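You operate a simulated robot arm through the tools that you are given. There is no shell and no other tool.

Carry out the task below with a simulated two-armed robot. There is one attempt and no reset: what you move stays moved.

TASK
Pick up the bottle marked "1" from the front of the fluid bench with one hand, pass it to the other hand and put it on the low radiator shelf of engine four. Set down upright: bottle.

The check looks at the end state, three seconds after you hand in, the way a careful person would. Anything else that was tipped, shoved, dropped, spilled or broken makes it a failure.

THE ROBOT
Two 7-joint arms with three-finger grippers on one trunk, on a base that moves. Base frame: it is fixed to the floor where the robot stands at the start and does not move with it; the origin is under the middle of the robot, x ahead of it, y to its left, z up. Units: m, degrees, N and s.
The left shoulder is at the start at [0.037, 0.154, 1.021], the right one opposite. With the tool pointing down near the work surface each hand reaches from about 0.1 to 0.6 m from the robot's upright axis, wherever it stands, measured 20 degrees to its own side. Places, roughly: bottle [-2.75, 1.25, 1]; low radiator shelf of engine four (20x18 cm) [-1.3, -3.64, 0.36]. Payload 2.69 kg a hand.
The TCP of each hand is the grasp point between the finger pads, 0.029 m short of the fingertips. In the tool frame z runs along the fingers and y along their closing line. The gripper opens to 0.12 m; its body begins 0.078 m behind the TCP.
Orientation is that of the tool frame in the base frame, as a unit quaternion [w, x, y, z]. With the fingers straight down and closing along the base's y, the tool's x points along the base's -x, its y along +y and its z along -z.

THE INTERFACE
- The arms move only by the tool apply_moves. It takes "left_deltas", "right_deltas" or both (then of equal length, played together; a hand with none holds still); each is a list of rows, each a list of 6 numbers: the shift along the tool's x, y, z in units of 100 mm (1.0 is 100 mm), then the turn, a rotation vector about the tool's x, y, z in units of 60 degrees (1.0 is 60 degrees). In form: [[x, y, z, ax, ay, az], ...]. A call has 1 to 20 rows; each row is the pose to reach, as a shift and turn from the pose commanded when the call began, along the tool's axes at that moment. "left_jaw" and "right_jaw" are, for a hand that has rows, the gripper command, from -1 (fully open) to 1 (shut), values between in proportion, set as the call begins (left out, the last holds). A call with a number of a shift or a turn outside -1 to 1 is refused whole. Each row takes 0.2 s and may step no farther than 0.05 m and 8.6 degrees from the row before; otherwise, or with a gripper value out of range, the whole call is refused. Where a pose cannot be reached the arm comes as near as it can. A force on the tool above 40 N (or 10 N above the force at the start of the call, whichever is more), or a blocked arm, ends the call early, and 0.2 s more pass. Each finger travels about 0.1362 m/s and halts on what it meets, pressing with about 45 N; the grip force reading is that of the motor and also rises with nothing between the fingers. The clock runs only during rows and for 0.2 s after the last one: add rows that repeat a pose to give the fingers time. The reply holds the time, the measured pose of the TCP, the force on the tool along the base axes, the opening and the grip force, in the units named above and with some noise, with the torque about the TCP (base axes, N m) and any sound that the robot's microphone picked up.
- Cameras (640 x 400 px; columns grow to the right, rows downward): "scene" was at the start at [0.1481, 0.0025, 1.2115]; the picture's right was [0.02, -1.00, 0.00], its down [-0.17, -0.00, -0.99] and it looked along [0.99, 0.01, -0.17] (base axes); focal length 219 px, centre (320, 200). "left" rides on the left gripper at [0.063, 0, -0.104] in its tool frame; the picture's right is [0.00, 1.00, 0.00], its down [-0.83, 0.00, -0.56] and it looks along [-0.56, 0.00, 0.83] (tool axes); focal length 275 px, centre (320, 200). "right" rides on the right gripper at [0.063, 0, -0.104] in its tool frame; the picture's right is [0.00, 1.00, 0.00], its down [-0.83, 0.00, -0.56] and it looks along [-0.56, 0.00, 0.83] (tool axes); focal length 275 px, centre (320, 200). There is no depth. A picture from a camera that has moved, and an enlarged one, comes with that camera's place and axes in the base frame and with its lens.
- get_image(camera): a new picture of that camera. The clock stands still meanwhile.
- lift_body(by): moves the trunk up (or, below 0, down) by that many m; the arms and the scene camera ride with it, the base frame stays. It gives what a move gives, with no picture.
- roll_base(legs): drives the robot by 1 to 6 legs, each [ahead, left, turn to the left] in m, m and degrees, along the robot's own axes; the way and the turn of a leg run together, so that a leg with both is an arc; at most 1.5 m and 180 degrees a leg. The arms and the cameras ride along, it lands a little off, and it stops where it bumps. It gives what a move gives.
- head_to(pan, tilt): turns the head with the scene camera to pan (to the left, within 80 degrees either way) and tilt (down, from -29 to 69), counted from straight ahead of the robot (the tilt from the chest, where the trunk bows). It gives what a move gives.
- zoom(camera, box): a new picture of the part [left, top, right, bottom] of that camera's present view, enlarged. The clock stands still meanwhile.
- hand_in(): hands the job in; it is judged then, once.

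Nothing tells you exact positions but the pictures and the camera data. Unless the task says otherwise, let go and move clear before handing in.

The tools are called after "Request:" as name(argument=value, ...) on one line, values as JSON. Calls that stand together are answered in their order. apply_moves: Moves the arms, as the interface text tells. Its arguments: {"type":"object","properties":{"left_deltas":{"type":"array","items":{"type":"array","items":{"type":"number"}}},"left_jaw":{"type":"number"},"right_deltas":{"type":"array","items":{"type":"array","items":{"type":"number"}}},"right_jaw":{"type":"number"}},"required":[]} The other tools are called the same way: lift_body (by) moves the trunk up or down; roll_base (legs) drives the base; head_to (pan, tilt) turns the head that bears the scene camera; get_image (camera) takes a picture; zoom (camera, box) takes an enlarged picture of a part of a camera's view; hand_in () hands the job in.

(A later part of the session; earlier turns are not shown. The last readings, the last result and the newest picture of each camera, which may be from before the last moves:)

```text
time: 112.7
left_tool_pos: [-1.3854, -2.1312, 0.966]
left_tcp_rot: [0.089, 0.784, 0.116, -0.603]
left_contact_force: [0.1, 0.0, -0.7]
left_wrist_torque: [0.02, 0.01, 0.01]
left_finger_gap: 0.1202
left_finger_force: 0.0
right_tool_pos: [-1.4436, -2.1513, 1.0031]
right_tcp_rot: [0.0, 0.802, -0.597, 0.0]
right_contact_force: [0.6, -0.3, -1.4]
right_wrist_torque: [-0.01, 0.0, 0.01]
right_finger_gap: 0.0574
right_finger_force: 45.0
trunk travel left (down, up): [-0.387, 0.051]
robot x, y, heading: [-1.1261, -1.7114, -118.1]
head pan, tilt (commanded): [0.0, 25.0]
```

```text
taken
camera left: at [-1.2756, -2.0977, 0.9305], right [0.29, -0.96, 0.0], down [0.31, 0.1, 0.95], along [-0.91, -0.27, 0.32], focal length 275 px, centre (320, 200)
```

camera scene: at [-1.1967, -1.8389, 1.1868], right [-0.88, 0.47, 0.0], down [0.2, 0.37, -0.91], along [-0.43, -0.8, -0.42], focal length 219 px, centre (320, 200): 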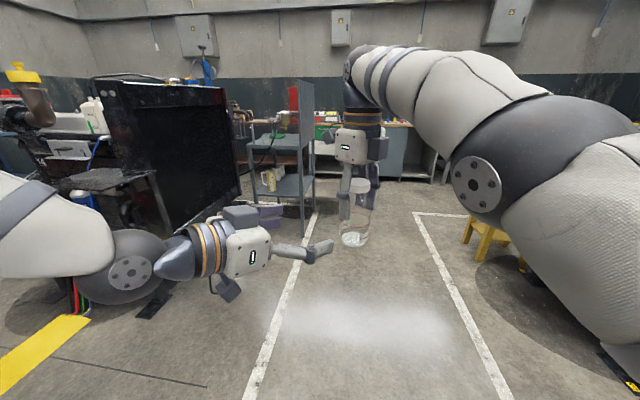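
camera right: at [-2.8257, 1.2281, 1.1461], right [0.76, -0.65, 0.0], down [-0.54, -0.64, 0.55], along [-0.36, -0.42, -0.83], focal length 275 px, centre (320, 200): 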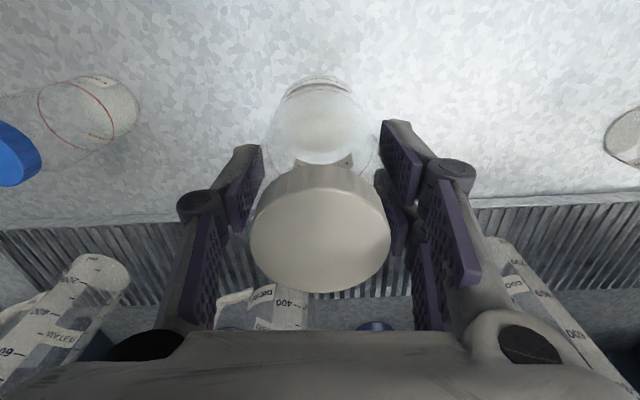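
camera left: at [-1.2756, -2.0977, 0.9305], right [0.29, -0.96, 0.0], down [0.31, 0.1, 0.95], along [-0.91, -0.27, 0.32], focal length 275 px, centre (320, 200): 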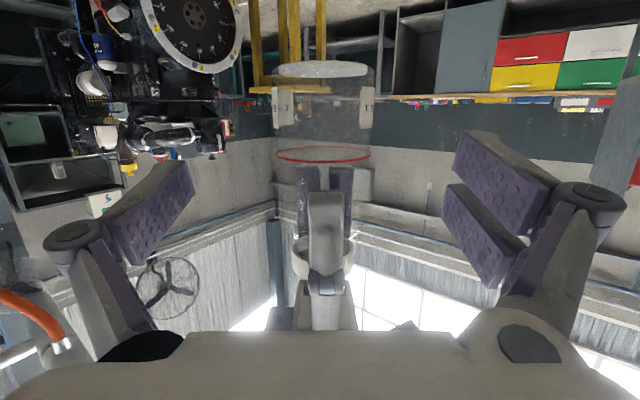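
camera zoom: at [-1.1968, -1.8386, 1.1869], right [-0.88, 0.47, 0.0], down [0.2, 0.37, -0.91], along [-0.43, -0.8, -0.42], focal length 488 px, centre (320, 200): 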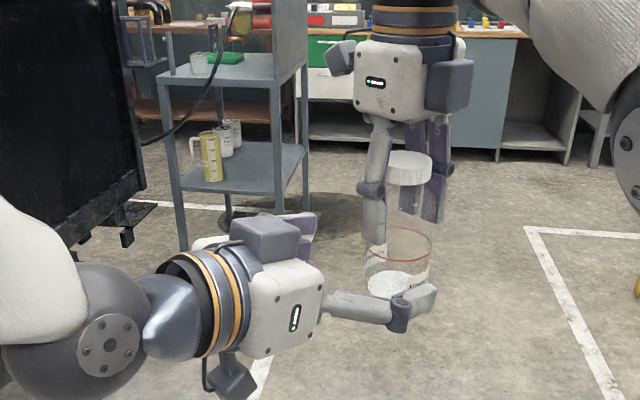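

The bottle is centred between the left fingers and the right hand's finger sits between them with room. I'll advance the last 5 cm slowly.

Request:
apply_moves(left_deltas=[[0, 0.02, 0.13, 0, 0, 0], [-0.02, 0.02, 0.26, 0, 0, 0], [-0.03, 0.02, 0.39, 0, 0, 0], [-0.03, 0.02, 0.52, 0, 0, 0], [-0.03, 0.02, 0.52, 0, 0, 0]], left_jaw=-1)

Request:
zoom(camera="scene", box=[200, 110, 440, 290])

Request:
get_image(camera="left")

```text
time: 113.9
left_tool_pos: [-1.4341, -2.1479, 0.9549]
left_tcp_rot: [0.089, 0.784, 0.116, -0.603]
left_contact_force: [0.3, -1.3, -0.8]
left_wrist_torque: [-0.02, 0.0, 0.0]
left_finger_gap: 0.12
left_finger_force: 0.1
right_tool_pos: [-1.4449, -2.1518, 1.0015]
right_tcp_rot: [0.001, 0.802, -0.597, 0.001]
right_contact_force: [0.2, -0.4, -0.7]
right_wrist_torque: [0.04, 0.0, 0.02]
right_finger_gap: 0.0576
right_finger_force: 44.4
trunk travel left (down, up): [-0.387, 0.051]
robot x, y, heading: [-1.1247, -1.7104, -118.5]
head pan, tilt (commanded): [0.0, 25.0]
```

```text
2.22 times, centred on (320, 200) of scene
camera zoom: at [-1.1969, -1.8387, 1.1869], right [-0.88, 0.47, 0.0], down [0.2, 0.37, -0.91], along [-0.43, -0.8, -0.42], focal length 488 px, centre (320, 200)
```

zoom: 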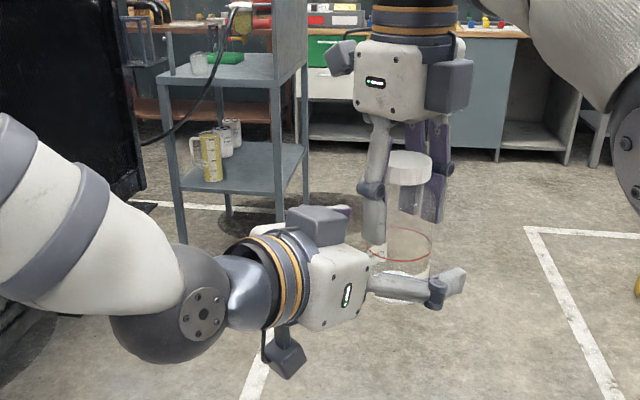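

```text
taken
camera left: at [-1.3231, -2.1145, 0.9204], right [0.29, -0.96, 0.0], down [0.31, 0.1, 0.95], along [-0.91, -0.27, 0.32], focal length 275 px, centre (320, 200)
```

left: 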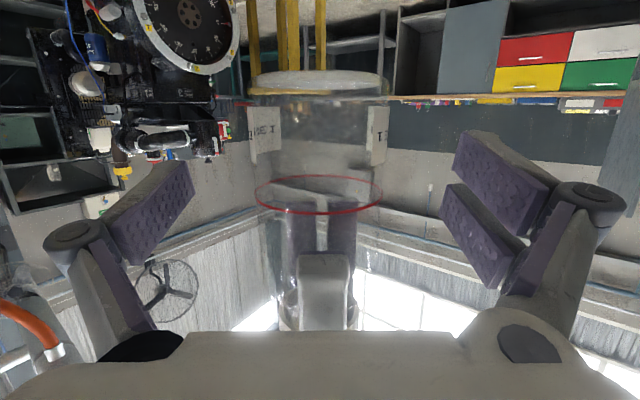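

The bottle sits centred between the left pads with its base about 4 cm below the left TCP. I'll close the left gripper.

Request:
apply_moves(left_deltas=[[0, 0, 0, 0, 0, 0], [0, 0, 0, 0, 0, 0], [0, 0, 0, 0, 0, 0], [0, 0, 0, 0, 0, 0], [0, 0, 0, 0, 0, 0]], left_jaw=1)

Request:
zoom(camera="scene", box=[200, 110, 440, 290])

Request:
get_image(camera="left")

```text
time: 115.1
left_tool_pos: [-1.4347, -2.1457, 0.9542]
left_tcp_rot: [0.088, 0.785, 0.114, -0.603]
left_contact_force: [9.2, 10.2, 4.0]
left_wrist_torque: [-0.2, 0.04, -0.21]
left_finger_gap: 0.0576
left_finger_force: 45.0
right_tool_pos: [-1.4453, -2.1516, 1.0022]
right_tcp_rot: [0.001, 0.802, -0.597, 0.001]
right_contact_force: [-9.4, -10.2, -4.9]
right_wrist_torque: [-0.28, 0.42, 0.13]
right_finger_gap: 0.0574
right_finger_force: 44.9
trunk travel left (down, up): [-0.387, 0.051]
robot x, y, heading: [-1.1275, -1.7097, -117.9]
head pan, tilt (commanded): [0.0, 25.0]
```

```text
2.22 times, centred on (320, 200) of scene
camera zoom: at [-1.197, -1.8387, 1.1868], right [-0.88, 0.47, 0.0], down [0.2, 0.37, -0.91], along [-0.43, -0.8, -0.42], focal length 488 px, centre (320, 200)
```

zoom: 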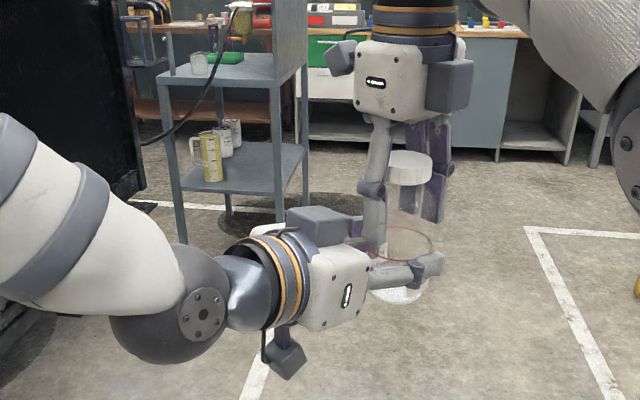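

```text
taken
camera left: at [-1.3231, -2.1142, 0.9203], right [0.29, -0.96, 0.0], down [0.31, 0.1, 0.95], along [-0.91, -0.27, 0.32], focal length 275 px, centre (320, 200)
```

left: 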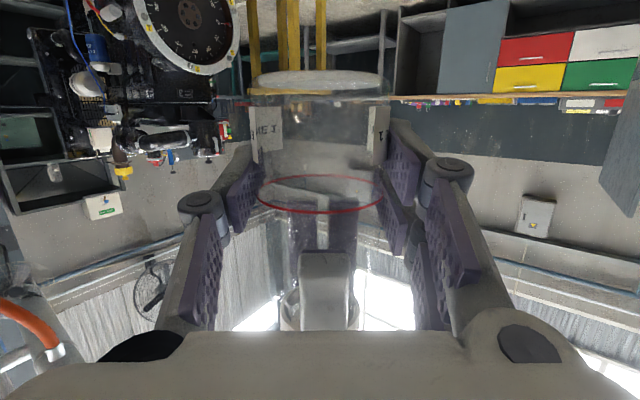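

Both hands now hold the bottle, and the left reads a 57.6 mm gap at 45 N. I'll ease the right gripper open a little to let the left hand take the load.

Request:
apply_moves(right_deltas=[[0, 0, 0, 0, 0, 0], [0, 0, 0, 0, 0, 0], [0, 0, 0, 0, 0, 0]], right_jaw=-0.3)

Request:
zoom(camera="scene", box=[200, 110, 440, 290])

Request:
get_image(camera="right")

```text
time: 115.9
left_tool_pos: [-1.4339, -2.1483, 0.9556]
left_tcp_rot: [0.09, 0.784, 0.116, -0.603]
left_contact_force: [-0.1, -0.3, -1.1]
left_wrist_torque: [0.01, -0.01, 0.01]
left_finger_gap: 0.0578
left_finger_force: 44.8
right_tool_pos: [-1.4452, -2.151, 1.0024]
right_tcp_rot: [0.0, 0.802, -0.597, 0.001]
right_contact_force: [0.7, -0.1, -0.1]
right_wrist_torque: [-0.01, -0.01, -0.03]
right_finger_gap: 0.078
right_finger_force: 0.1
trunk travel left (down, up): [-0.387, 0.051]
robot x, y, heading: [-1.1255, -1.7106, -118.1]
head pan, tilt (commanded): [0.0, 25.0]
```

```text
2.22 times, centred on (320, 200) of scene
camera zoom: at [-1.197, -1.8387, 1.1868], right [-0.88, 0.47, 0.0], down [0.2, 0.37, -0.91], along [-0.43, -0.8, -0.42], focal length 488 px, centre (320, 200)
```

zoom: 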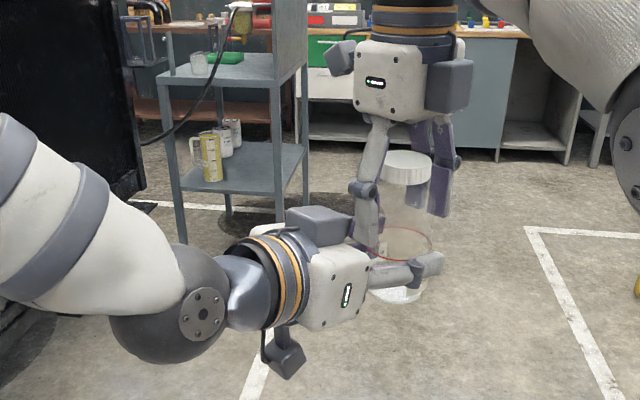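

```text
taken
camera right: at [-1.4255, -2.2121, 1.1062], right [-0.96, -0.29, 0.0], down [-0.24, 0.8, 0.56], along [-0.16, 0.53, -0.83], focal length 275 px, centre (320, 200)
```

right: 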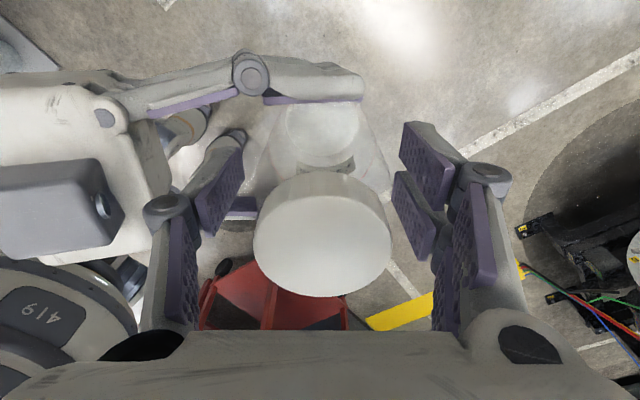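

The left hand holds the bottle alone now, with its force readings near zero. Instead of raising the right hand near its reach limit, I'll lower the left hand straight down so the bottle slides clear of the right fingers.

Request:
apply_moves(left_deltas=[[0.145, 0, 0.038, 0, 0, 0], [0.29, 0, 0.077, 0, 0, 0], [0.435, 0, 0.115, 0, 0, 0], [0.58, 0, 0.153, 0, 0, 0], [0.725, 0, 0.191, 0, 0, 0], [0.869, 0, 0.23, 0, 0, 0], [0.869, 0, 0.23, 0, 0, 0]])

Request:
zoom(camera="scene", box=[200, 110, 440, 310])

Request:
get_image(camera="right")

```text
time: 117.5
left_tool_pos: [-1.4347, -2.1484, 0.8663]
left_tcp_rot: [0.09, 0.784, 0.116, -0.603]
left_contact_force: [-0.8, -0.8, -0.3]
left_wrist_torque: [-0.03, -0.03, 0.01]
left_finger_gap: 0.0577
left_finger_force: 44.8
right_tool_pos: [-1.4448, -2.1513, 1.0029]
right_tcp_rot: [0.0, 0.803, -0.597, 0.0]
right_contact_force: [0.2, 0.2, 0.4]
right_wrist_torque: [0.02, 0.01, 0.02]
right_finger_gap: 0.0779
right_finger_force: 0.0
trunk travel left (down, up): [-0.387, 0.051]
robot x, y, heading: [-1.1262, -1.7076, -118.3]
head pan, tilt (commanded): [0.0, 25.0]
```

```text
2.00 times, centred on (320, 210) of scene
camera zoom: at [-1.1969, -1.8387, 1.1869], right [-0.88, 0.47, 0.0], down [0.2, 0.37, -0.91], along [-0.43, -0.8, -0.42], focal length 439 px, centre (320, 180)
```

zoom: 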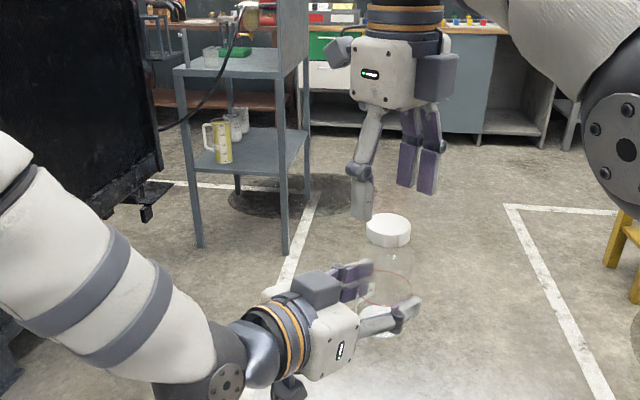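

```text
taken
camera right: at [-1.4256, -2.2121, 1.1063], right [-0.96, -0.29, 0.0], down [-0.24, 0.8, 0.56], along [-0.16, 0.53, -0.83], focal length 275 px, centre (320, 200)
```

right: 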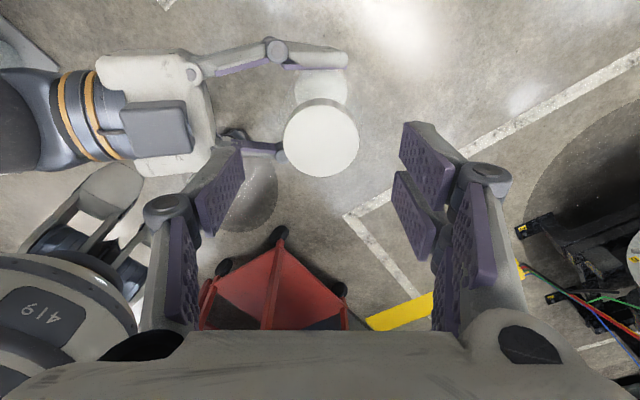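

The handover is done: the left hand has the bottle and the cap is clear below the right fingertips. I'll lower the left hand a bit more and move the right hand away to the right.

Request:
apply_moves(left_deltas=[[0.15, 0, 0.04, 0, 0, 0], [0.29, 0, 0.077, 0, 0, 0], [0.29, 0, 0.077, 0, 0, 0], [0.29, 0, 0.077, 0, 0, 0], [0.29, 0, 0.077, 0, 0, 0]], right_deltas=[[0, 0, 0, 0, 0, 0], [-0.2, 0.2, 0, 0, 0, 0], [-0.45, 0.45, 0, 0, 0, 0], [-0.7, 0.7, 0, 0, 0, 0], [-0.85, 0.85, 0, 0, 0, 0]])

Request:
get_image(camera="scene")

```text
time: 118.7
left_tool_pos: [-1.4339, -2.1507, 0.8343]
left_tcp_rot: [0.088, 0.785, 0.115, -0.603]
left_contact_force: [0.0, -0.5, 0.4]
left_wrist_torque: [-0.03, -0.03, 0.01]
left_finger_gap: 0.0576
left_finger_force: 45.4
right_tool_pos: [-1.5507, -2.0956, 1.001]
right_tcp_rot: [0.0, 0.803, -0.596, 0.0]
right_contact_force: [0.9, -0.1, -0.3]
right_wrist_torque: [0.03, 0.0, -0.03]
right_finger_gap: 0.078
right_finger_force: 0.1
trunk travel left (down, up): [-0.387, 0.051]
robot x, y, heading: [-1.1293, -1.7082, -118.4]
head pan, tilt (commanded): [0.0, 25.0]
```

```text
taken
camera scene: at [-1.197, -1.8386, 1.1868], right [-0.88, 0.47, 0.0], down [0.2, 0.37, -0.91], along [-0.43, -0.8, -0.42], focal length 219 px, centre (320, 200)
```

scene: 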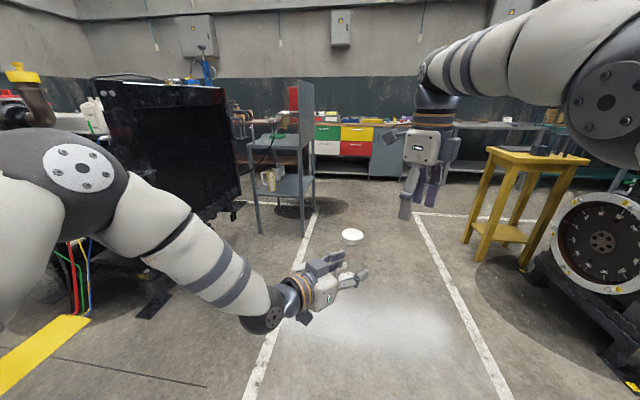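

The hands are apart. I'll now swing the left hand to point straight ahead, keeping the bottle upright, while the right hand un-yaws and tucks back.

Request:
apply_moves(left_deltas=[[0.03, 0.07, -0.12, -0.0604, 0, -0.0159], [0.06, 0.13, -0.23, -0.1208, 0, -0.0318], [0.1, 0.2, -0.35, -0.1812, 0, -0.0477], [0.13, 0.27, -0.47, -0.2416, 0, -0.0636], [0.16, 0.33, -0.58, -0.302, 0, -0.0795], [0.19, 0.4, -0.7, -0.3625, 0, -0.0955], [0.19, 0.4, -0.7, -0.3625, 0, -0.0955]], right_deltas=[[0, 0, 0, 0, 0, -0.125], [0, 0, 0, 0, 0, -0.25], [0, 0, 0, 0, 0, -0.375], [0, 0, 0, 0, 0, -0.5], [0, 0, 0, 0, 0, -0.625], [0, 0, 0, 0, 0, -0.75], [0, 0, 0, 0, 0, -0.75]])

Request:
get_image(camera="scene")

```text
time: 120.3
left_tool_pos: [-1.3538, -2.1666, 0.8343]
left_tcp_rot: [0.205, 0.747, 0.266, -0.574]
left_contact_force: [-0.7, 1.4, -0.2]
left_wrist_torque: [-0.01, -0.05, -0.02]
left_finger_gap: 0.0578
left_finger_force: 45.2
right_tool_pos: [-1.5521, -2.0949, 1.0005]
right_tcp_rot: [0.0, 0.97, -0.244, -0.001]
right_contact_force: [0.0, -0.5, 0.2]
right_wrist_torque: [-0.01, 0.0, -0.03]
right_finger_gap: 0.0783
right_finger_force: 0.0
trunk travel left (down, up): [-0.387, 0.051]
robot x, y, heading: [-1.1241, -1.7064, -118.4]
head pan, tilt (commanded): [0.0, 25.0]
```

```text
taken
camera scene: at [-1.197, -1.8388, 1.1868], right [-0.88, 0.47, 0.0], down [0.2, 0.37, -0.91], along [-0.43, -0.8, -0.42], focal length 219 px, centre (320, 200)
```

scene: 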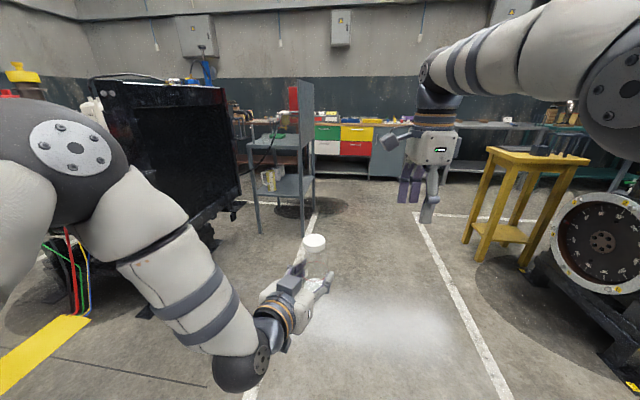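

The bottle remains upright. I'll complete the second half of the left yaw and continue un-yawing the right hand.

Request:
apply_moves(left_deltas=[[0.02, 0.11, -0.06, -0.0604, 0, -0.0159], [0.03, 0.21, -0.13, -0.1208, 0, -0.0318], [0.05, 0.32, -0.19, -0.1812, 0, -0.0477], [0.07, 0.43, -0.25, -0.2416, 0, -0.0636], [0.09, 0.53, -0.32, -0.302, 0, -0.0795], [0.1, 0.64, -0.38, -0.3625, 0, -0.0955], [0.1, 0.64, -0.38, -0.3625, 0, -0.0955]], right_deltas=[[0, 0, 0, 0, 0, -0.125], [0, 0, 0, 0, 0, -0.25], [0, 0, 0, 0, 0, -0.375], [0, 0, 0, 0, 0, -0.5], [0, 0, 0, 0, 0, -0.625], [0, 0, 0, 0, 0, -0.75], [0, 0, 0, 0, 0, -0.75]])

Request:
apply_moves(right_deltas=[[0, 0, 0, 0, 0, -0.125], [0, 0, 0, 0, 0, -0.25], [0, 0, 0, 0, 0, -0.375], [0, 0, 0, 0, 0, -0.5], [0, 0, 0, 0, 0, -0.625], [0, 0, 0, 0, 0, -0.75], [0, 0, 0, 0, 0, -0.75]])

Request:
get_image(camera="scene")

Request:
get_image(camera="left")

```text
time: 121.9
left_tool_pos: [-1.2814, -2.1908, 0.8334]
left_tcp_rot: [0.314, 0.68, 0.407, -0.522]
left_contact_force: [0.2, -0.2, -1.0]
left_wrist_torque: [0.03, 0.0, 0.0]
left_finger_gap: 0.0574
left_finger_force: 45.0
right_tool_pos: [-1.5534, -2.0942, 1.0014]
right_tcp_rot: [0.001, 0.989, 0.146, 0.0]
right_contact_force: [1.1, -0.7, 0.2]
right_wrist_torque: [0.02, 0.03, 0.01]
right_finger_gap: 0.078
right_finger_force: 0.1
trunk travel left (down, up): [-0.387, 0.051]
robot x, y, heading: [-1.1245, -1.7097, -118.3]
head pan, tilt (commanded): [0.0, 25.0]
```

```text
time: 123.5
left_tool_pos: [-1.281, -2.1918, 0.8353]
left_tcp_rot: [0.314, 0.681, 0.406, -0.523]
left_contact_force: [0.4, -0.2, -0.6]
left_wrist_torque: [-0.03, 0.0, 0.02]
left_finger_gap: 0.0573
left_finger_force: 44.3
right_tool_pos: [-1.5497, -2.0936, 1.0013]
right_tcp_rot: [-0.001, 0.858, 0.513, 0.0]
right_contact_force: [-0.1, -0.5, -0.3]
right_wrist_torque: [-0.03, -0.01, 0.02]
right_finger_gap: 0.078
right_finger_force: 0.0
trunk travel left (down, up): [-0.387, 0.051]
robot x, y, heading: [-1.1269, -1.7076, -118.0]
head pan, tilt (commanded): [0.0, 25.0]
```

```text
taken
camera scene: at [-1.1969, -1.8387, 1.1868], right [-0.88, 0.47, 0.0], down [0.2, 0.37, -0.91], along [-0.43, -0.8, -0.42], focal length 219 px, centre (320, 200)
```

scene: 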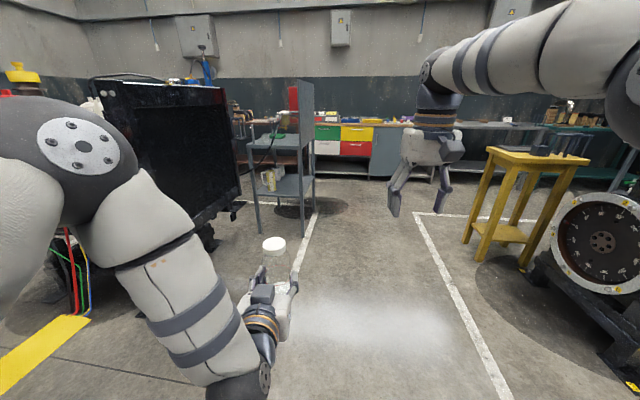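

```text
taken
camera left: at [-1.2264, -2.0888, 0.7997], right [0.88, -0.47, 0.01], down [0.15, 0.29, 0.95], along [-0.45, -0.83, 0.32], focal length 275 px, centre (320, 200)
```

left: 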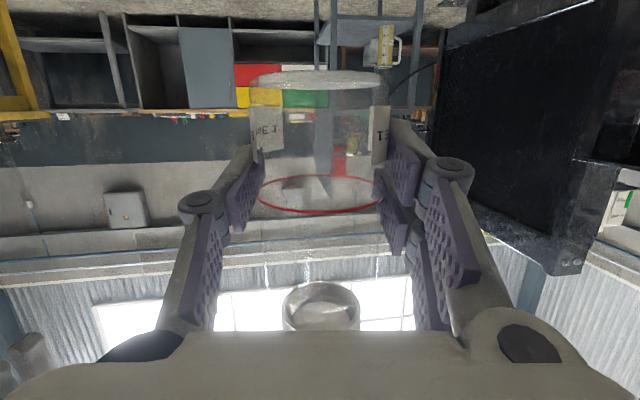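

The left hand points straight ahead with the bottle upright. I'll tuck the right hand closer and higher, out of the way of the cart.

Request:
apply_moves(right_deltas=[[0.2, 0.05, -0.15, 0, 0, 0], [0.4, 0.1, -0.3, 0, 0, 0], [0.6, 0.15, -0.45, 0, 0, 0], [0.8, 0.2, -0.6, 0, 0, 0], [1.0, 0.2, -0.7, 0, 0, 0], [1.0, 0.2, -0.7, 0, 0, 0]])

Request:
head_to(pan=25, tilt=20)

Request:
get_image(camera="scene")

```text
time: 124.9
left_tool_pos: [-1.2816, -2.1915, 0.8339]
left_tcp_rot: [0.314, 0.681, 0.406, -0.523]
left_contact_force: [0.2, 0.0, -0.2]
left_wrist_torque: [0.03, -0.01, 0.04]
left_finger_gap: 0.0576
left_finger_force: 44.9
right_tool_pos: [-1.4873, -2.0135, 1.0697]
right_tcp_rot: [0.0, 0.859, 0.512, 0.0]
right_contact_force: [-1.2, -0.7, 0.4]
right_wrist_torque: [0.01, -0.01, 0.04]
right_finger_gap: 0.078
right_finger_force: 0.0
trunk travel left (down, up): [-0.387, 0.051]
robot x, y, heading: [-1.1254, -1.7096, -118.2]
head pan, tilt (commanded): [0.0, 25.0]
```

```text
time: 125.8
left_tool_pos: [-1.2807, -2.1915, 0.8349]
left_tcp_rot: [0.314, 0.68, 0.407, -0.523]
left_contact_force: [-0.1, 0.9, 0.0]
left_wrist_torque: [-0.01, 0.05, 0.01]
left_finger_gap: 0.0572
left_finger_force: 44.8
right_tool_pos: [-1.4891, -2.0149, 1.0703]
right_tcp_rot: [0.001, 0.858, 0.513, 0.0]
right_contact_force: [0.7, -0.4, 0.4]
right_wrist_torque: [0.0, -0.02, -0.01]
right_finger_gap: 0.0778
right_finger_force: 0.0
trunk travel left (down, up): [-0.387, 0.051]
robot x, y, heading: [-1.1264, -1.7099, -118.5]
head pan, tilt (commanded): [25.0, 20.0]
```

```text
taken
camera scene: at [-1.1587, -1.8506, 1.1949], right [-1.0, 0.06, 0.0], down [0.02, 0.34, -0.94], along [-0.05, -0.94, -0.34], focal length 219 px, centre (320, 200)
```

scene: 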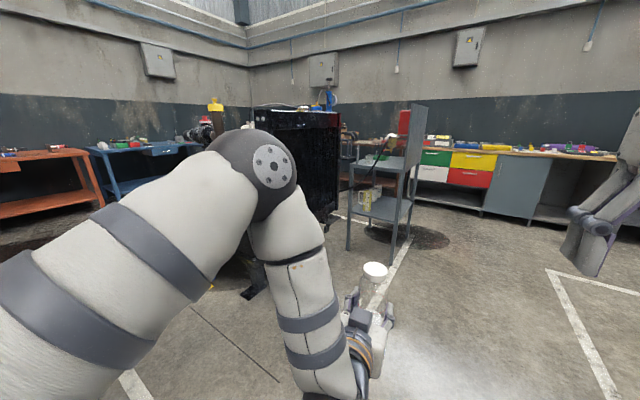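

The path ahead is clear. I'll drive forward about 1 m and then turn left to face the radiator shelf and look at it properly.

Request:
roll_base(legs=[[1.0, -0.05, 0], [0, 0, 43]])

Request:
head_to(pan=0, tilt=30)

Request:
get_image(camera="scene")

```text
time: 132.8
left_tool_pos: [-1.4334, -3.0108, 0.835]
left_tcp_rot: [0.481, 0.489, 0.624, -0.375]
left_contact_force: [0.0, -0.2, 0.3]
left_wrist_torque: [0.02, 0.0, -0.02]
left_finger_gap: 0.0572
left_finger_force: 44.8
right_tool_pos: [-1.7052, -3.017, 1.0707]
right_tcp_rot: [0.001, 0.616, 0.788, 0.0]
right_contact_force: [-0.3, 0.8, -0.7]
right_wrist_torque: [0.04, -0.01, -0.01]
right_finger_gap: 0.0778
right_finger_force: 0.1
trunk travel left (down, up): [-0.387, 0.051]
robot x, y, heading: [-1.6397, -2.5506, -76.2]
head pan, tilt (commanded): [25.0, 20.0]
```

```text
time: 133.7
left_tool_pos: [-1.4333, -3.0099, 0.8344]
left_tcp_rot: [0.481, 0.488, 0.625, -0.374]
left_contact_force: [0.2, 0.9, -0.4]
left_wrist_torque: [-0.02, 0.03, 0.0]
left_finger_gap: 0.0574
left_finger_force: 44.9
right_tool_pos: [-1.7063, -3.0186, 1.0709]
right_tcp_rot: [0.001, 0.617, 0.787, 0.0]
right_contact_force: [-0.4, 0.0, 0.6]
right_wrist_torque: [0.0, -0.03, -0.01]
right_finger_gap: 0.0778
right_finger_force: 0.0
trunk travel left (down, up): [-0.387, 0.051]
robot x, y, heading: [-1.6457, -2.5488, -76.0]
head pan, tilt (commanded): [0.0, 30.0]
```

```text
taken
camera scene: at [-1.608, -2.6903, 1.1789], right [-0.97, -0.24, 0.0], down [-0.12, 0.48, -0.87], along [0.21, -0.84, -0.5], focal length 219 px, centre (320, 200)
```

scene: 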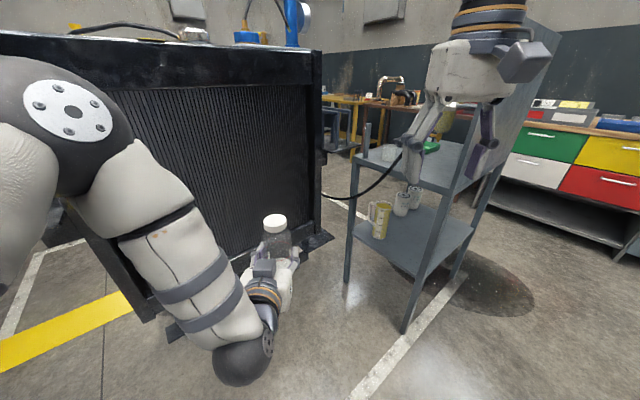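

The radiator face is ahead on the left and the low shelf is partly hidden behind the bottle hand near (318, 240). I'll zoom in there.

Request:
zoom(camera="scene", box=[220, 150, 420, 290])

Request:
get_image(camera="right")

Request:
get_image(camera="left")

```text
2.86 times, centred on (320, 220) of scene
camera zoom: at [-1.608, -2.6903, 1.1789], right [-0.97, -0.24, 0.0], down [-0.12, 0.48, -0.87], along [0.21, -0.84, -0.5], focal length 627 px, centre (320, 143)
```

zoom: 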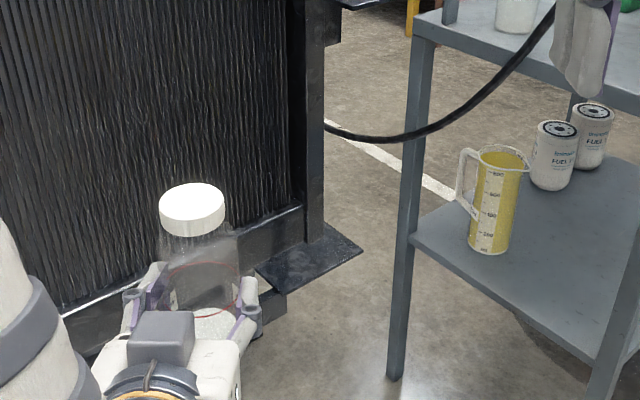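

```text
taken
camera right: at [-1.7208, -2.9572, 1.1746], right [0.97, 0.25, 0.0], down [0.2, -0.81, 0.56], along [0.14, -0.54, -0.83], focal length 275 px, centre (320, 200)
```

right: 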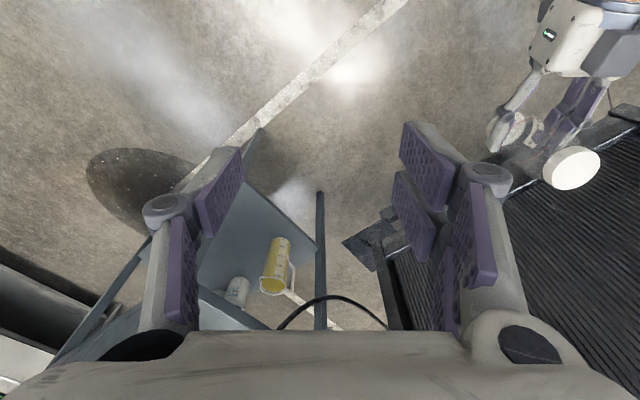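

```text
taken
camera left: at [-1.4626, -2.8973, 0.7997], right [0.97, 0.24, 0.01], down [-0.08, 0.31, 0.95], along [0.23, -0.92, 0.32], focal length 275 px, centre (320, 200)
```

left: 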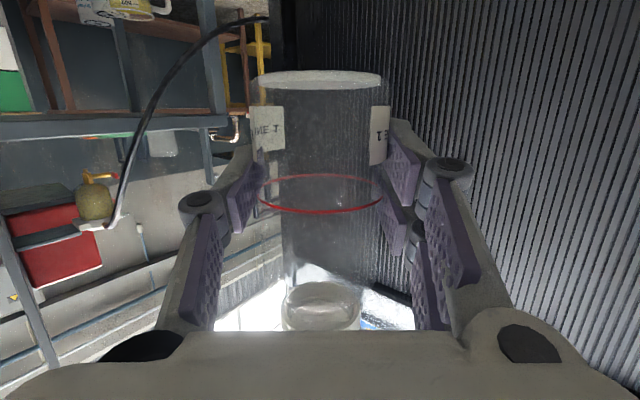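

The shelf plate is visible at the right end of the radiator bottom. I'll look at it from above with the right camera.

Request:
zoom(camera="right", box=[280, 160, 480, 340])

Request:
zoom(camera="scene", box=[280, 205, 350, 260])

```text
2.22 times, centred on (380, 250) of right
camera zoom: at [-1.7208, -2.9572, 1.1746], right [0.97, 0.25, 0.0], down [0.2, -0.81, 0.56], along [0.14, -0.54, -0.83], focal length 612 px, centre (187, 89)
```

zoom: 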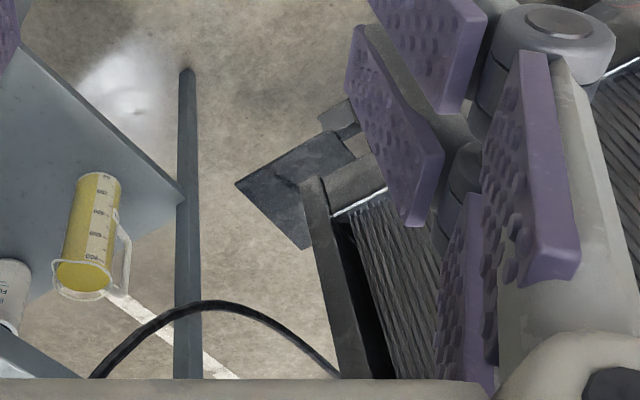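

```text
7.27 times, centred on (315, 232) of scene
camera zoom: at [-1.608, -2.6903, 1.1789], right [-0.97, -0.24, 0.0], down [-0.12, 0.48, -0.87], along [0.21, -0.84, -0.5], focal length 1596 px, centre (356, -36)
```

zoom: 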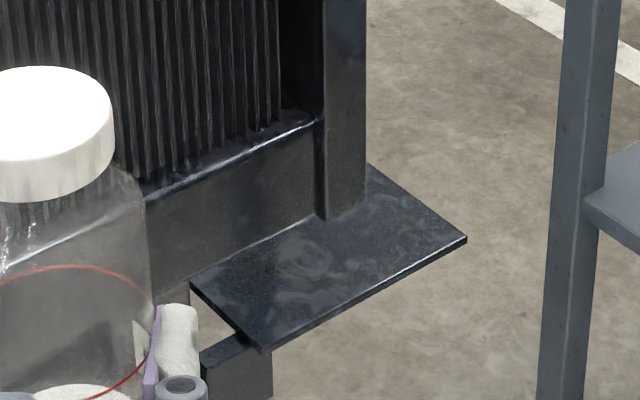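

The shelf plate corners come out at about (-1.334,-3.508), (-1.454,-3.667) and (-1.260,-3.564), at z≈0.36. About 9 cm of depth is free in front of the radiator rail, so the bottle should go near (-1.339,-3.592). First I'll tuck the right hand up and back so it stays clear of the cart.

Request:
apply_moves(right_deltas=[[0.15, 0.1, -0.2, 0, 0, 0], [0.3, 0.2, -0.4, 0, 0, 0], [0.5, 0.35, -0.6, 0, 0, 0], [0.7, 0.5, -0.8, 0, 0, 0], [0.9, 0.6, -1.0, 0, 0, 0], [0.9, 0.6, -1.0, 0, 0, 0]])

Request:
get_image(camera="scene")

```text
time: 135.1
left_tool_pos: [-1.4342, -3.0103, 0.8339]
left_tcp_rot: [0.48, 0.489, 0.624, -0.374]
left_contact_force: [-0.2, -0.1, 0.4]
left_wrist_torque: [0.01, 0.02, 0.01]
left_finger_gap: 0.0575
left_finger_force: 44.9
right_tool_pos: [-1.6705, -2.9139, 1.1727]
right_tcp_rot: [-0.001, 0.617, 0.787, 0.0]
right_contact_force: [-0.6, -1.4, -0.1]
right_wrist_torque: [0.03, 0.02, 0.0]
right_finger_gap: 0.0782
right_finger_force: 0.0
trunk travel left (down, up): [-0.387, 0.051]
robot x, y, heading: [-1.6425, -2.5465, -76.0]
head pan, tilt (commanded): [0.0, 30.0]
```

```text
taken
camera scene: at [-1.6082, -2.6906, 1.1788], right [-0.97, -0.24, 0.0], down [-0.12, 0.49, -0.87], along [0.21, -0.84, -0.5], focal length 219 px, centre (320, 200)
```

scene: 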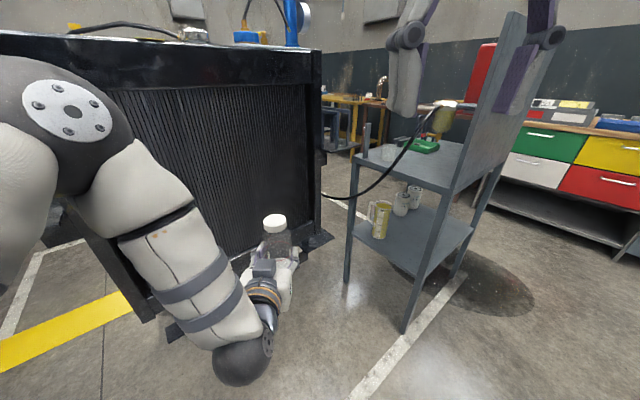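

The right hand is tucked and clear. I'll move the base to the placing stance, 0.28 m ahead and 0.12 m right.

Request:
roll_base(legs=[[0.27, -0.12, 0]])

Request:
get_image(camera="scene")

```text
time: 137.1
left_tool_pos: [-1.4887, -3.2936, 0.8339]
left_tcp_rot: [0.48, 0.489, 0.624, -0.375]
left_contact_force: [0.2, 1.5, -0.1]
left_wrist_torque: [0.02, 0.01, 0.02]
left_finger_gap: 0.0572
left_finger_force: 45.2
right_tool_pos: [-1.7253, -3.1974, 1.1719]
right_tcp_rot: [0.0, 0.616, 0.787, -0.001]
right_contact_force: [-1.1, -0.5, 0.1]
right_wrist_torque: [0.01, -0.01, -0.04]
right_finger_gap: 0.0778
right_finger_force: 0.1
trunk travel left (down, up): [-0.387, 0.051]
robot x, y, heading: [-1.6966, -2.8287, -76.2]
head pan, tilt (commanded): [0.0, 30.0]
```

```text
taken
camera scene: at [-1.6633, -2.9738, 1.1788], right [-0.97, -0.24, 0.0], down [-0.12, 0.49, -0.87], along [0.21, -0.84, -0.5], focal length 219 px, centre (320, 200)
```

scene: 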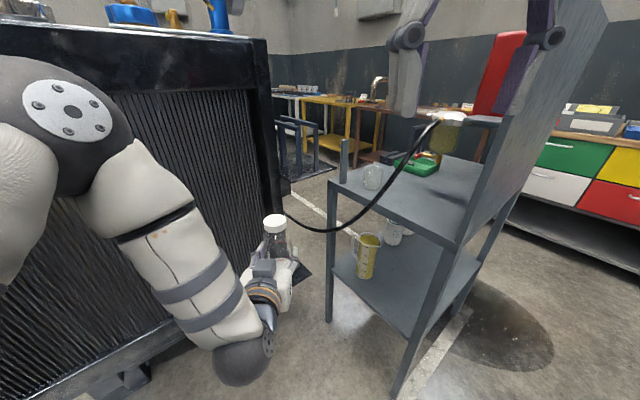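

The shelf is right behind the bottle in this view, and a hose sags from the cart to the radiator's far end. I'll look from above with the right camera and zoom the scene camera on the hose.

Request:
get_image(camera="right")

Request:
zoom(camera="scene", box=[220, 150, 420, 330])

Request:
get_image(camera="left")

```text
taken
camera right: at [-1.7401, -3.1372, 1.2758], right [0.97, 0.24, 0.0], down [0.2, -0.81, 0.56], along [0.14, -0.54, -0.83], focal length 275 px, centre (320, 200)
```

right: 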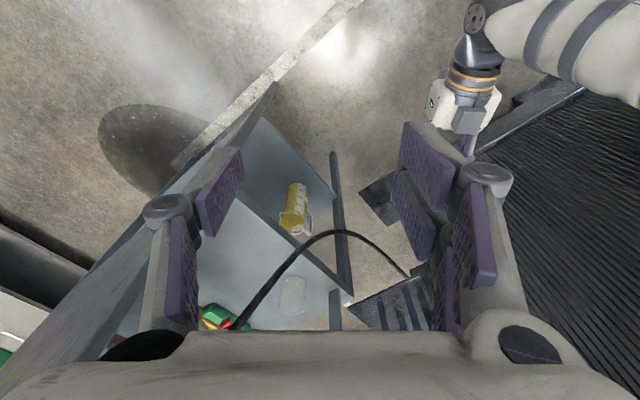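

```text
2.22 times, centred on (320, 240) of scene
camera zoom: at [-1.6633, -2.9738, 1.1788], right [-0.97, -0.24, 0.0], down [-0.12, 0.49, -0.87], along [0.21, -0.84, -0.5], focal length 488 px, centre (320, 111)
```

zoom: 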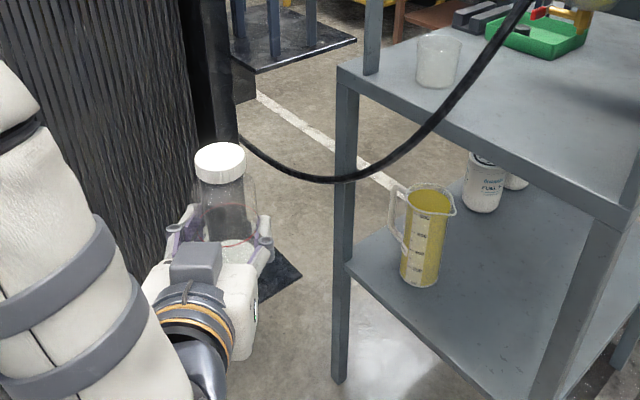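

```text
taken
camera left: at [-1.5181, -3.1807, 0.7996], right [0.97, 0.24, 0.01], down [-0.08, 0.31, 0.95], along [0.22, -0.92, 0.32], focal length 275 px, centre (320, 200)
```

left: 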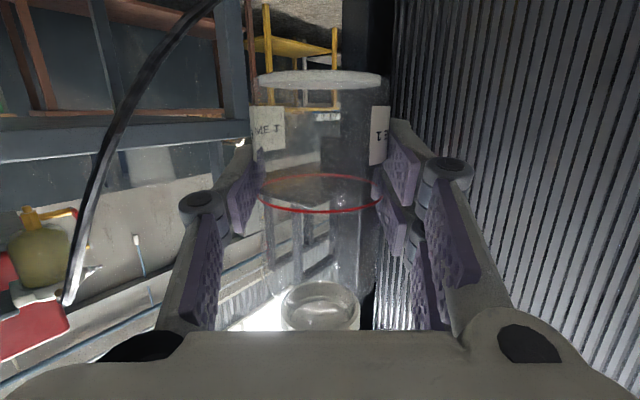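

The hose hangs about 0.2 m beyond the placing spot, so it is clear. I'll lower the trunk by 0.3 m now.

Request:
lift_body(by=-0.3)

Request:
get_image(camera="scene")

Request:
get_image(camera="left")

```text
time: 140.1
left_tool_pos: [-1.4888, -3.2925, 0.5357]
left_tcp_rot: [0.481, 0.489, 0.624, -0.374]
left_contact_force: [0.3, -0.3, 0.5]
left_wrist_torque: [0.0, -0.04, 0.01]
left_finger_gap: 0.057
left_finger_force: 44.8
right_tool_pos: [-1.6994, -3.2981, 0.7262]
right_tcp_rot: [-0.158, 0.604, 0.771, 0.125]
right_contact_force: [0.0, 0.3, 0.1]
right_wrist_torque: [-0.04, 0.04, 0.0]
right_finger_gap: 0.078
right_finger_force: 0.1
trunk travel left (down, up): [-0.087, 0.351]
robot x, y, heading: [-1.6993, -2.8283, -76.2]
head pan, tilt (commanded): [0.0, 30.0]
```

```text
taken
camera scene: at [-1.6382, -3.0749, 0.8518], right [-0.97, -0.24, 0.0], down [-0.12, 0.49, -0.87], along [0.21, -0.84, -0.5], focal length 219 px, centre (320, 200)
```

scene: 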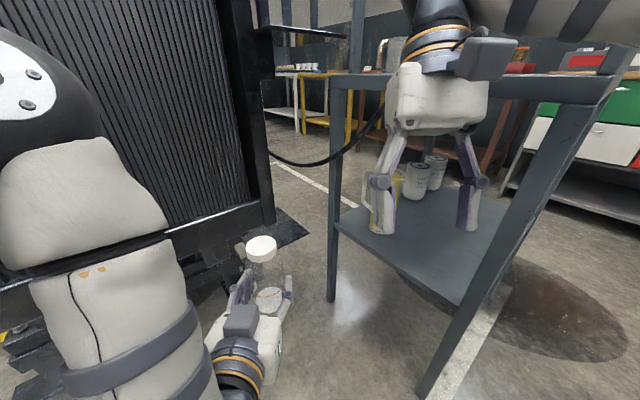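

```text
taken
camera left: at [-1.5182, -3.1801, 0.4999], right [0.97, 0.24, 0.01], down [-0.08, 0.31, 0.95], along [0.22, -0.92, 0.32], focal length 275 px, centre (320, 200)
```

left: 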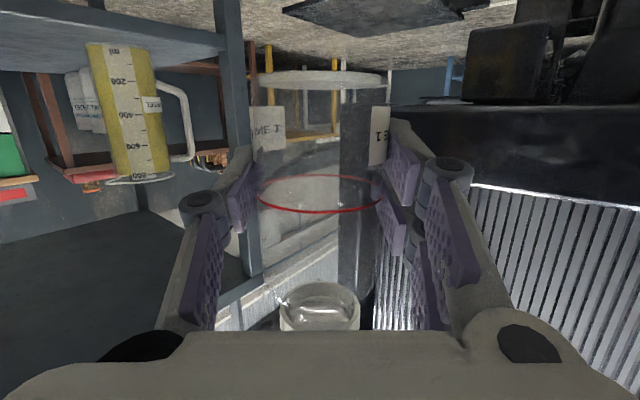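

Lowering bowed the trunk slightly, but the bottle is still upright at TCP z≈0.536 and the right hand is clear of the cart. I'll zoom in to re-measure the shelf from here.

Request:
zoom(camera="scene", box=[200, 170, 340, 290])

Request:
zoom(camera="left", box=[240, 0, 540, 140])

Request:
get_image(camera="right")

```text
3.33 times, centred on (270, 230) of scene
camera zoom: at [-1.6382, -3.0749, 0.8518], right [-0.97, -0.24, 0.0], down [-0.12, 0.49, -0.87], along [0.21, -0.84, -0.5], focal length 732 px, centre (487, 100)
```

zoom: 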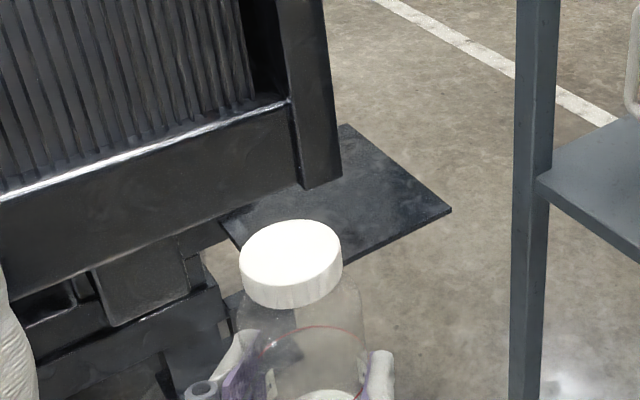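

```text
2.13 times, centred on (390, 70) of left
camera zoom: at [-1.5182, -3.1801, 0.4999], right [0.97, 0.24, 0.01], down [-0.08, 0.31, 0.95], along [0.22, -0.92, 0.32], focal length 587 px, centre (171, 477)
```

zoom: 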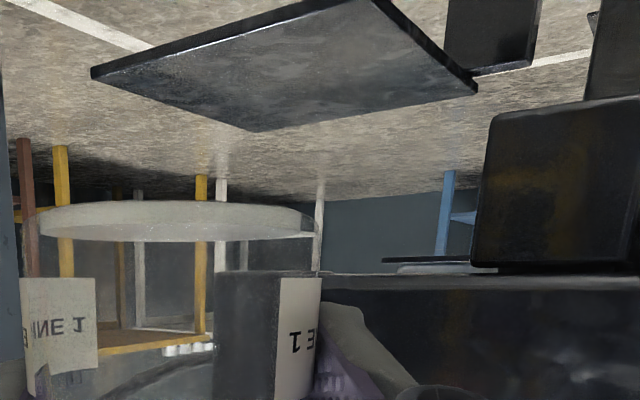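

```text
taken
camera right: at [-1.7039, -3.2831, 0.8463], right [0.97, 0.24, 0.0], down [0.24, -0.95, 0.18], along [0.05, -0.18, -0.98], focal length 275 px, centre (320, 200)
```

right: 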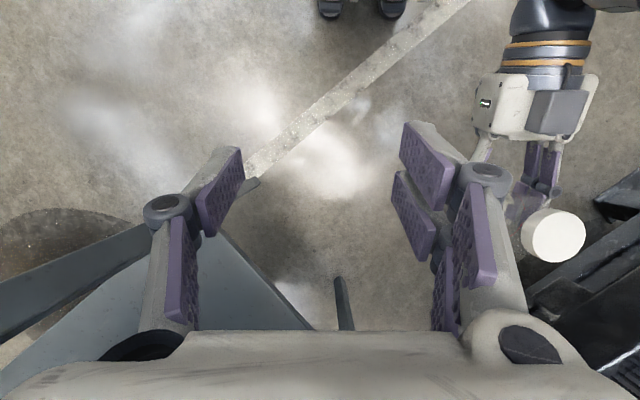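

The low-angle view shows the radiator bottom is at z≈0.505 and ends near the shelf's left side, so most of the shelf is open above it. I'll aim for about (-1.346,-3.656), coming straight in. The reach is a bit long, so I'll first tuck the right hand inward and then roll closer.

Request:
apply_moves(right_deltas=[[0.15, 0.15, -0.1, 0, 0, 0], [0.3, 0.3, -0.2, 0, 0, 0], [0.45, 0.45, -0.3, 0, 0, 0], [0.6, 0.6, -0.4, 0, 0, 0], [0.8, 0.8, -0.5, 0, 0, 0], [0.8, 0.8, -0.5, 0, 0, 0]])

Request:
get_image(camera="scene")

```text
time: 141.5
left_tool_pos: [-1.4903, -3.2928, 0.5333]
left_tcp_rot: [0.481, 0.489, 0.624, -0.375]
left_contact_force: [-0.7, 0.8, 1.2]
left_wrist_torque: [0.04, -0.02, 0.03]
left_finger_gap: 0.0572
left_finger_force: 45.0
right_tool_pos: [-1.6368, -3.2117, 0.7705]
right_tcp_rot: [-0.158, 0.605, 0.77, 0.126]
right_contact_force: [0.2, -0.5, 0.2]
right_wrist_torque: [0.0, 0.03, -0.01]
right_finger_gap: 0.0783
right_finger_force: 0.0
right hand out of reach, approached as far as the arm can: row 1, 2, 3, 4, 5, 6
trunk travel left (down, up): [-0.087, 0.351]
robot x, y, heading: [-1.6942, -2.8379, -76.4]
head pan, tilt (commanded): [0.0, 30.0]
```

```text
taken
camera scene: at [-1.6381, -3.075, 0.8517], right [-0.97, -0.24, 0.0], down [-0.12, 0.49, -0.87], along [0.21, -0.84, -0.5], focal length 219 px, centre (320, 200)
```

scene: 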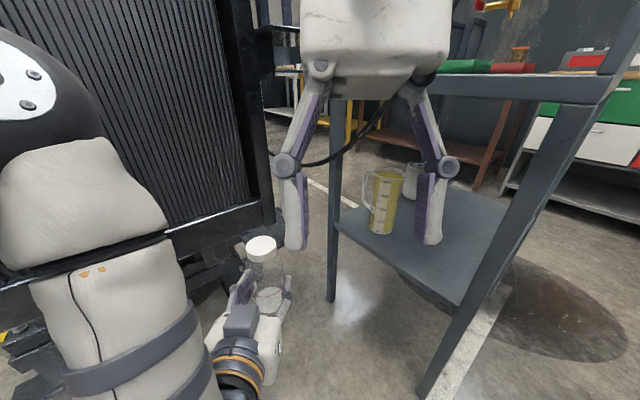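

I'll raise the right hand about 10 cm so it stays well above the left forearm, and shift the left hand right so the bottle keeps clear of the radiator when I roll closer.

Request:
apply_moves(right_deltas=[[0.1, 0, -0.23, 0, 0, 0], [0.2, 0, -0.46, 0, 0, 0], [0.3, 0, -0.69, 0, 0, 0], [0.395, 0, -0.918, 0, 0, 0], [0.395, 0, -0.918, 0, 0, 0]], left_deltas=[[0, -0.15, 0, 0, 0, 0], [0, -0.3, 0, 0, 0, 0], [0, -0.45, 0, 0, 0, 0], [0, -0.6, 0, 0, 0, 0], [0, -0.7, 0, 0, 0, 0]])

Request:
get_image(camera="scene")

```text
time: 142.7
left_tool_pos: [-1.5588, -3.3116, 0.534]
left_tcp_rot: [0.48, 0.49, 0.624, -0.375]
left_contact_force: [-0.3, 0.0, 0.3]
left_wrist_torque: [0.03, -0.01, 0.01]
left_finger_gap: 0.0573
left_finger_force: 45.3
right_tool_pos: [-1.6366, -3.1793, 0.7846]
right_tcp_rot: [-0.159, 0.604, 0.771, 0.126]
right_contact_force: [0.0, -0.6, 0.3]
right_wrist_torque: [0.01, 0.0, 0.01]
right_finger_gap: 0.078
right_finger_force: 0.1
right hand out of reach, approached as far as the arm can: row 1, 2, 3, 4, 5
trunk travel left (down, up): [-0.087, 0.351]
robot x, y, heading: [-1.696, -2.8307, -76.3]
head pan, tilt (commanded): [0.0, 30.0]
```

```text
taken
camera scene: at [-1.6381, -3.075, 0.8518], right [-0.97, -0.24, 0.0], down [-0.12, 0.49, -0.87], along [0.21, -0.84, -0.5], focal length 219 px, centre (320, 200)
```

scene: 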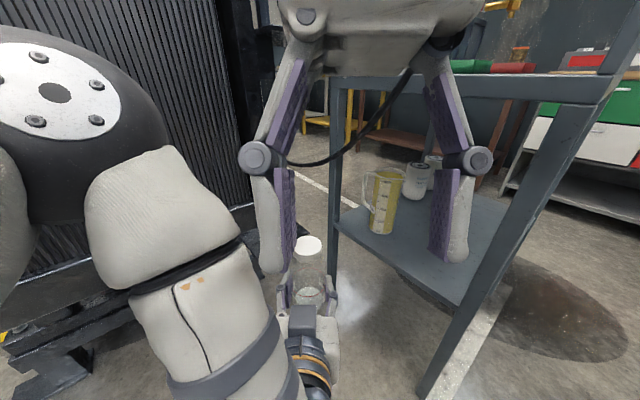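

The right hand can't rise further and sits near the left forearm, so I'll slide it back to the right about 9 cm. It stays clear of the cart there.

Request:
apply_moves(right_deltas=[[0, -0.2, 0, 0, 0, 0], [0, -0.4, 0, 0, 0, 0], [0, -0.6, 0, 0, 0, 0], [0, -0.9, 0, 0, 0, 0], [0, -0.9, 0, 0, 0, 0]])

Request:
get_image(camera="scene")

Request:
get_image(camera="right")

```text
time: 143.9
left_tool_pos: [-1.5592, -3.3126, 0.535]
left_tcp_rot: [0.48, 0.489, 0.624, -0.375]
left_contact_force: [-0.4, 0.2, 0.3]
left_wrist_torque: [-0.03, 0.0, -0.03]
left_finger_gap: 0.0571
left_finger_force: 44.6
right_tool_pos: [-1.7216, -3.1827, 0.7715]
right_tcp_rot: [-0.158, 0.605, 0.77, 0.126]
right_contact_force: [-0.3, -0.6, 0.4]
right_wrist_torque: [0.03, -0.02, 0.02]
right_finger_gap: 0.0781
right_finger_force: 0.0
right hand out of reach, approached as far as the arm can: row 2, 3, 4, 5
trunk travel left (down, up): [-0.087, 0.351]
robot x, y, heading: [-1.6992, -2.8295, -76.0]
head pan, tilt (commanded): [0.0, 30.0]
```

```text
taken
camera scene: at [-1.6382, -3.075, 0.8517], right [-0.97, -0.24, 0.0], down [-0.12, 0.49, -0.87], along [0.21, -0.84, -0.5], focal length 219 px, centre (320, 200)
```

scene: 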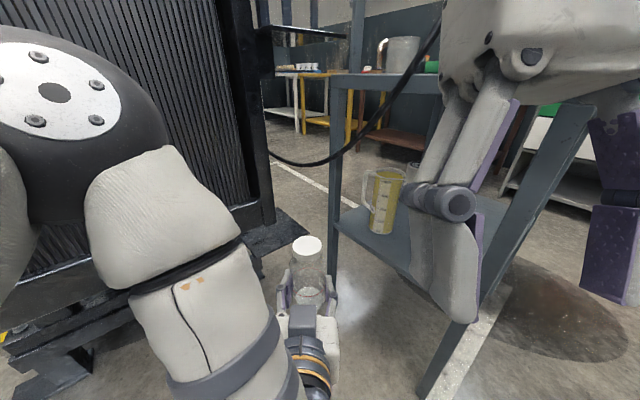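

```text
taken
camera right: at [-1.7257, -3.1683, 0.8915], right [0.97, 0.24, 0.0], down [0.24, -0.95, 0.18], along [0.05, -0.17, -0.98], focal length 275 px, centre (320, 200)
```

right: 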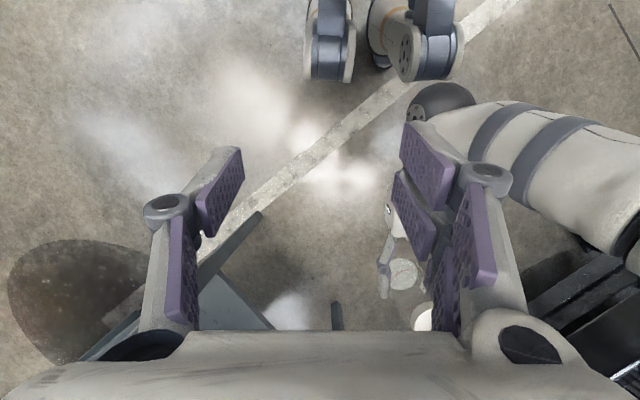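

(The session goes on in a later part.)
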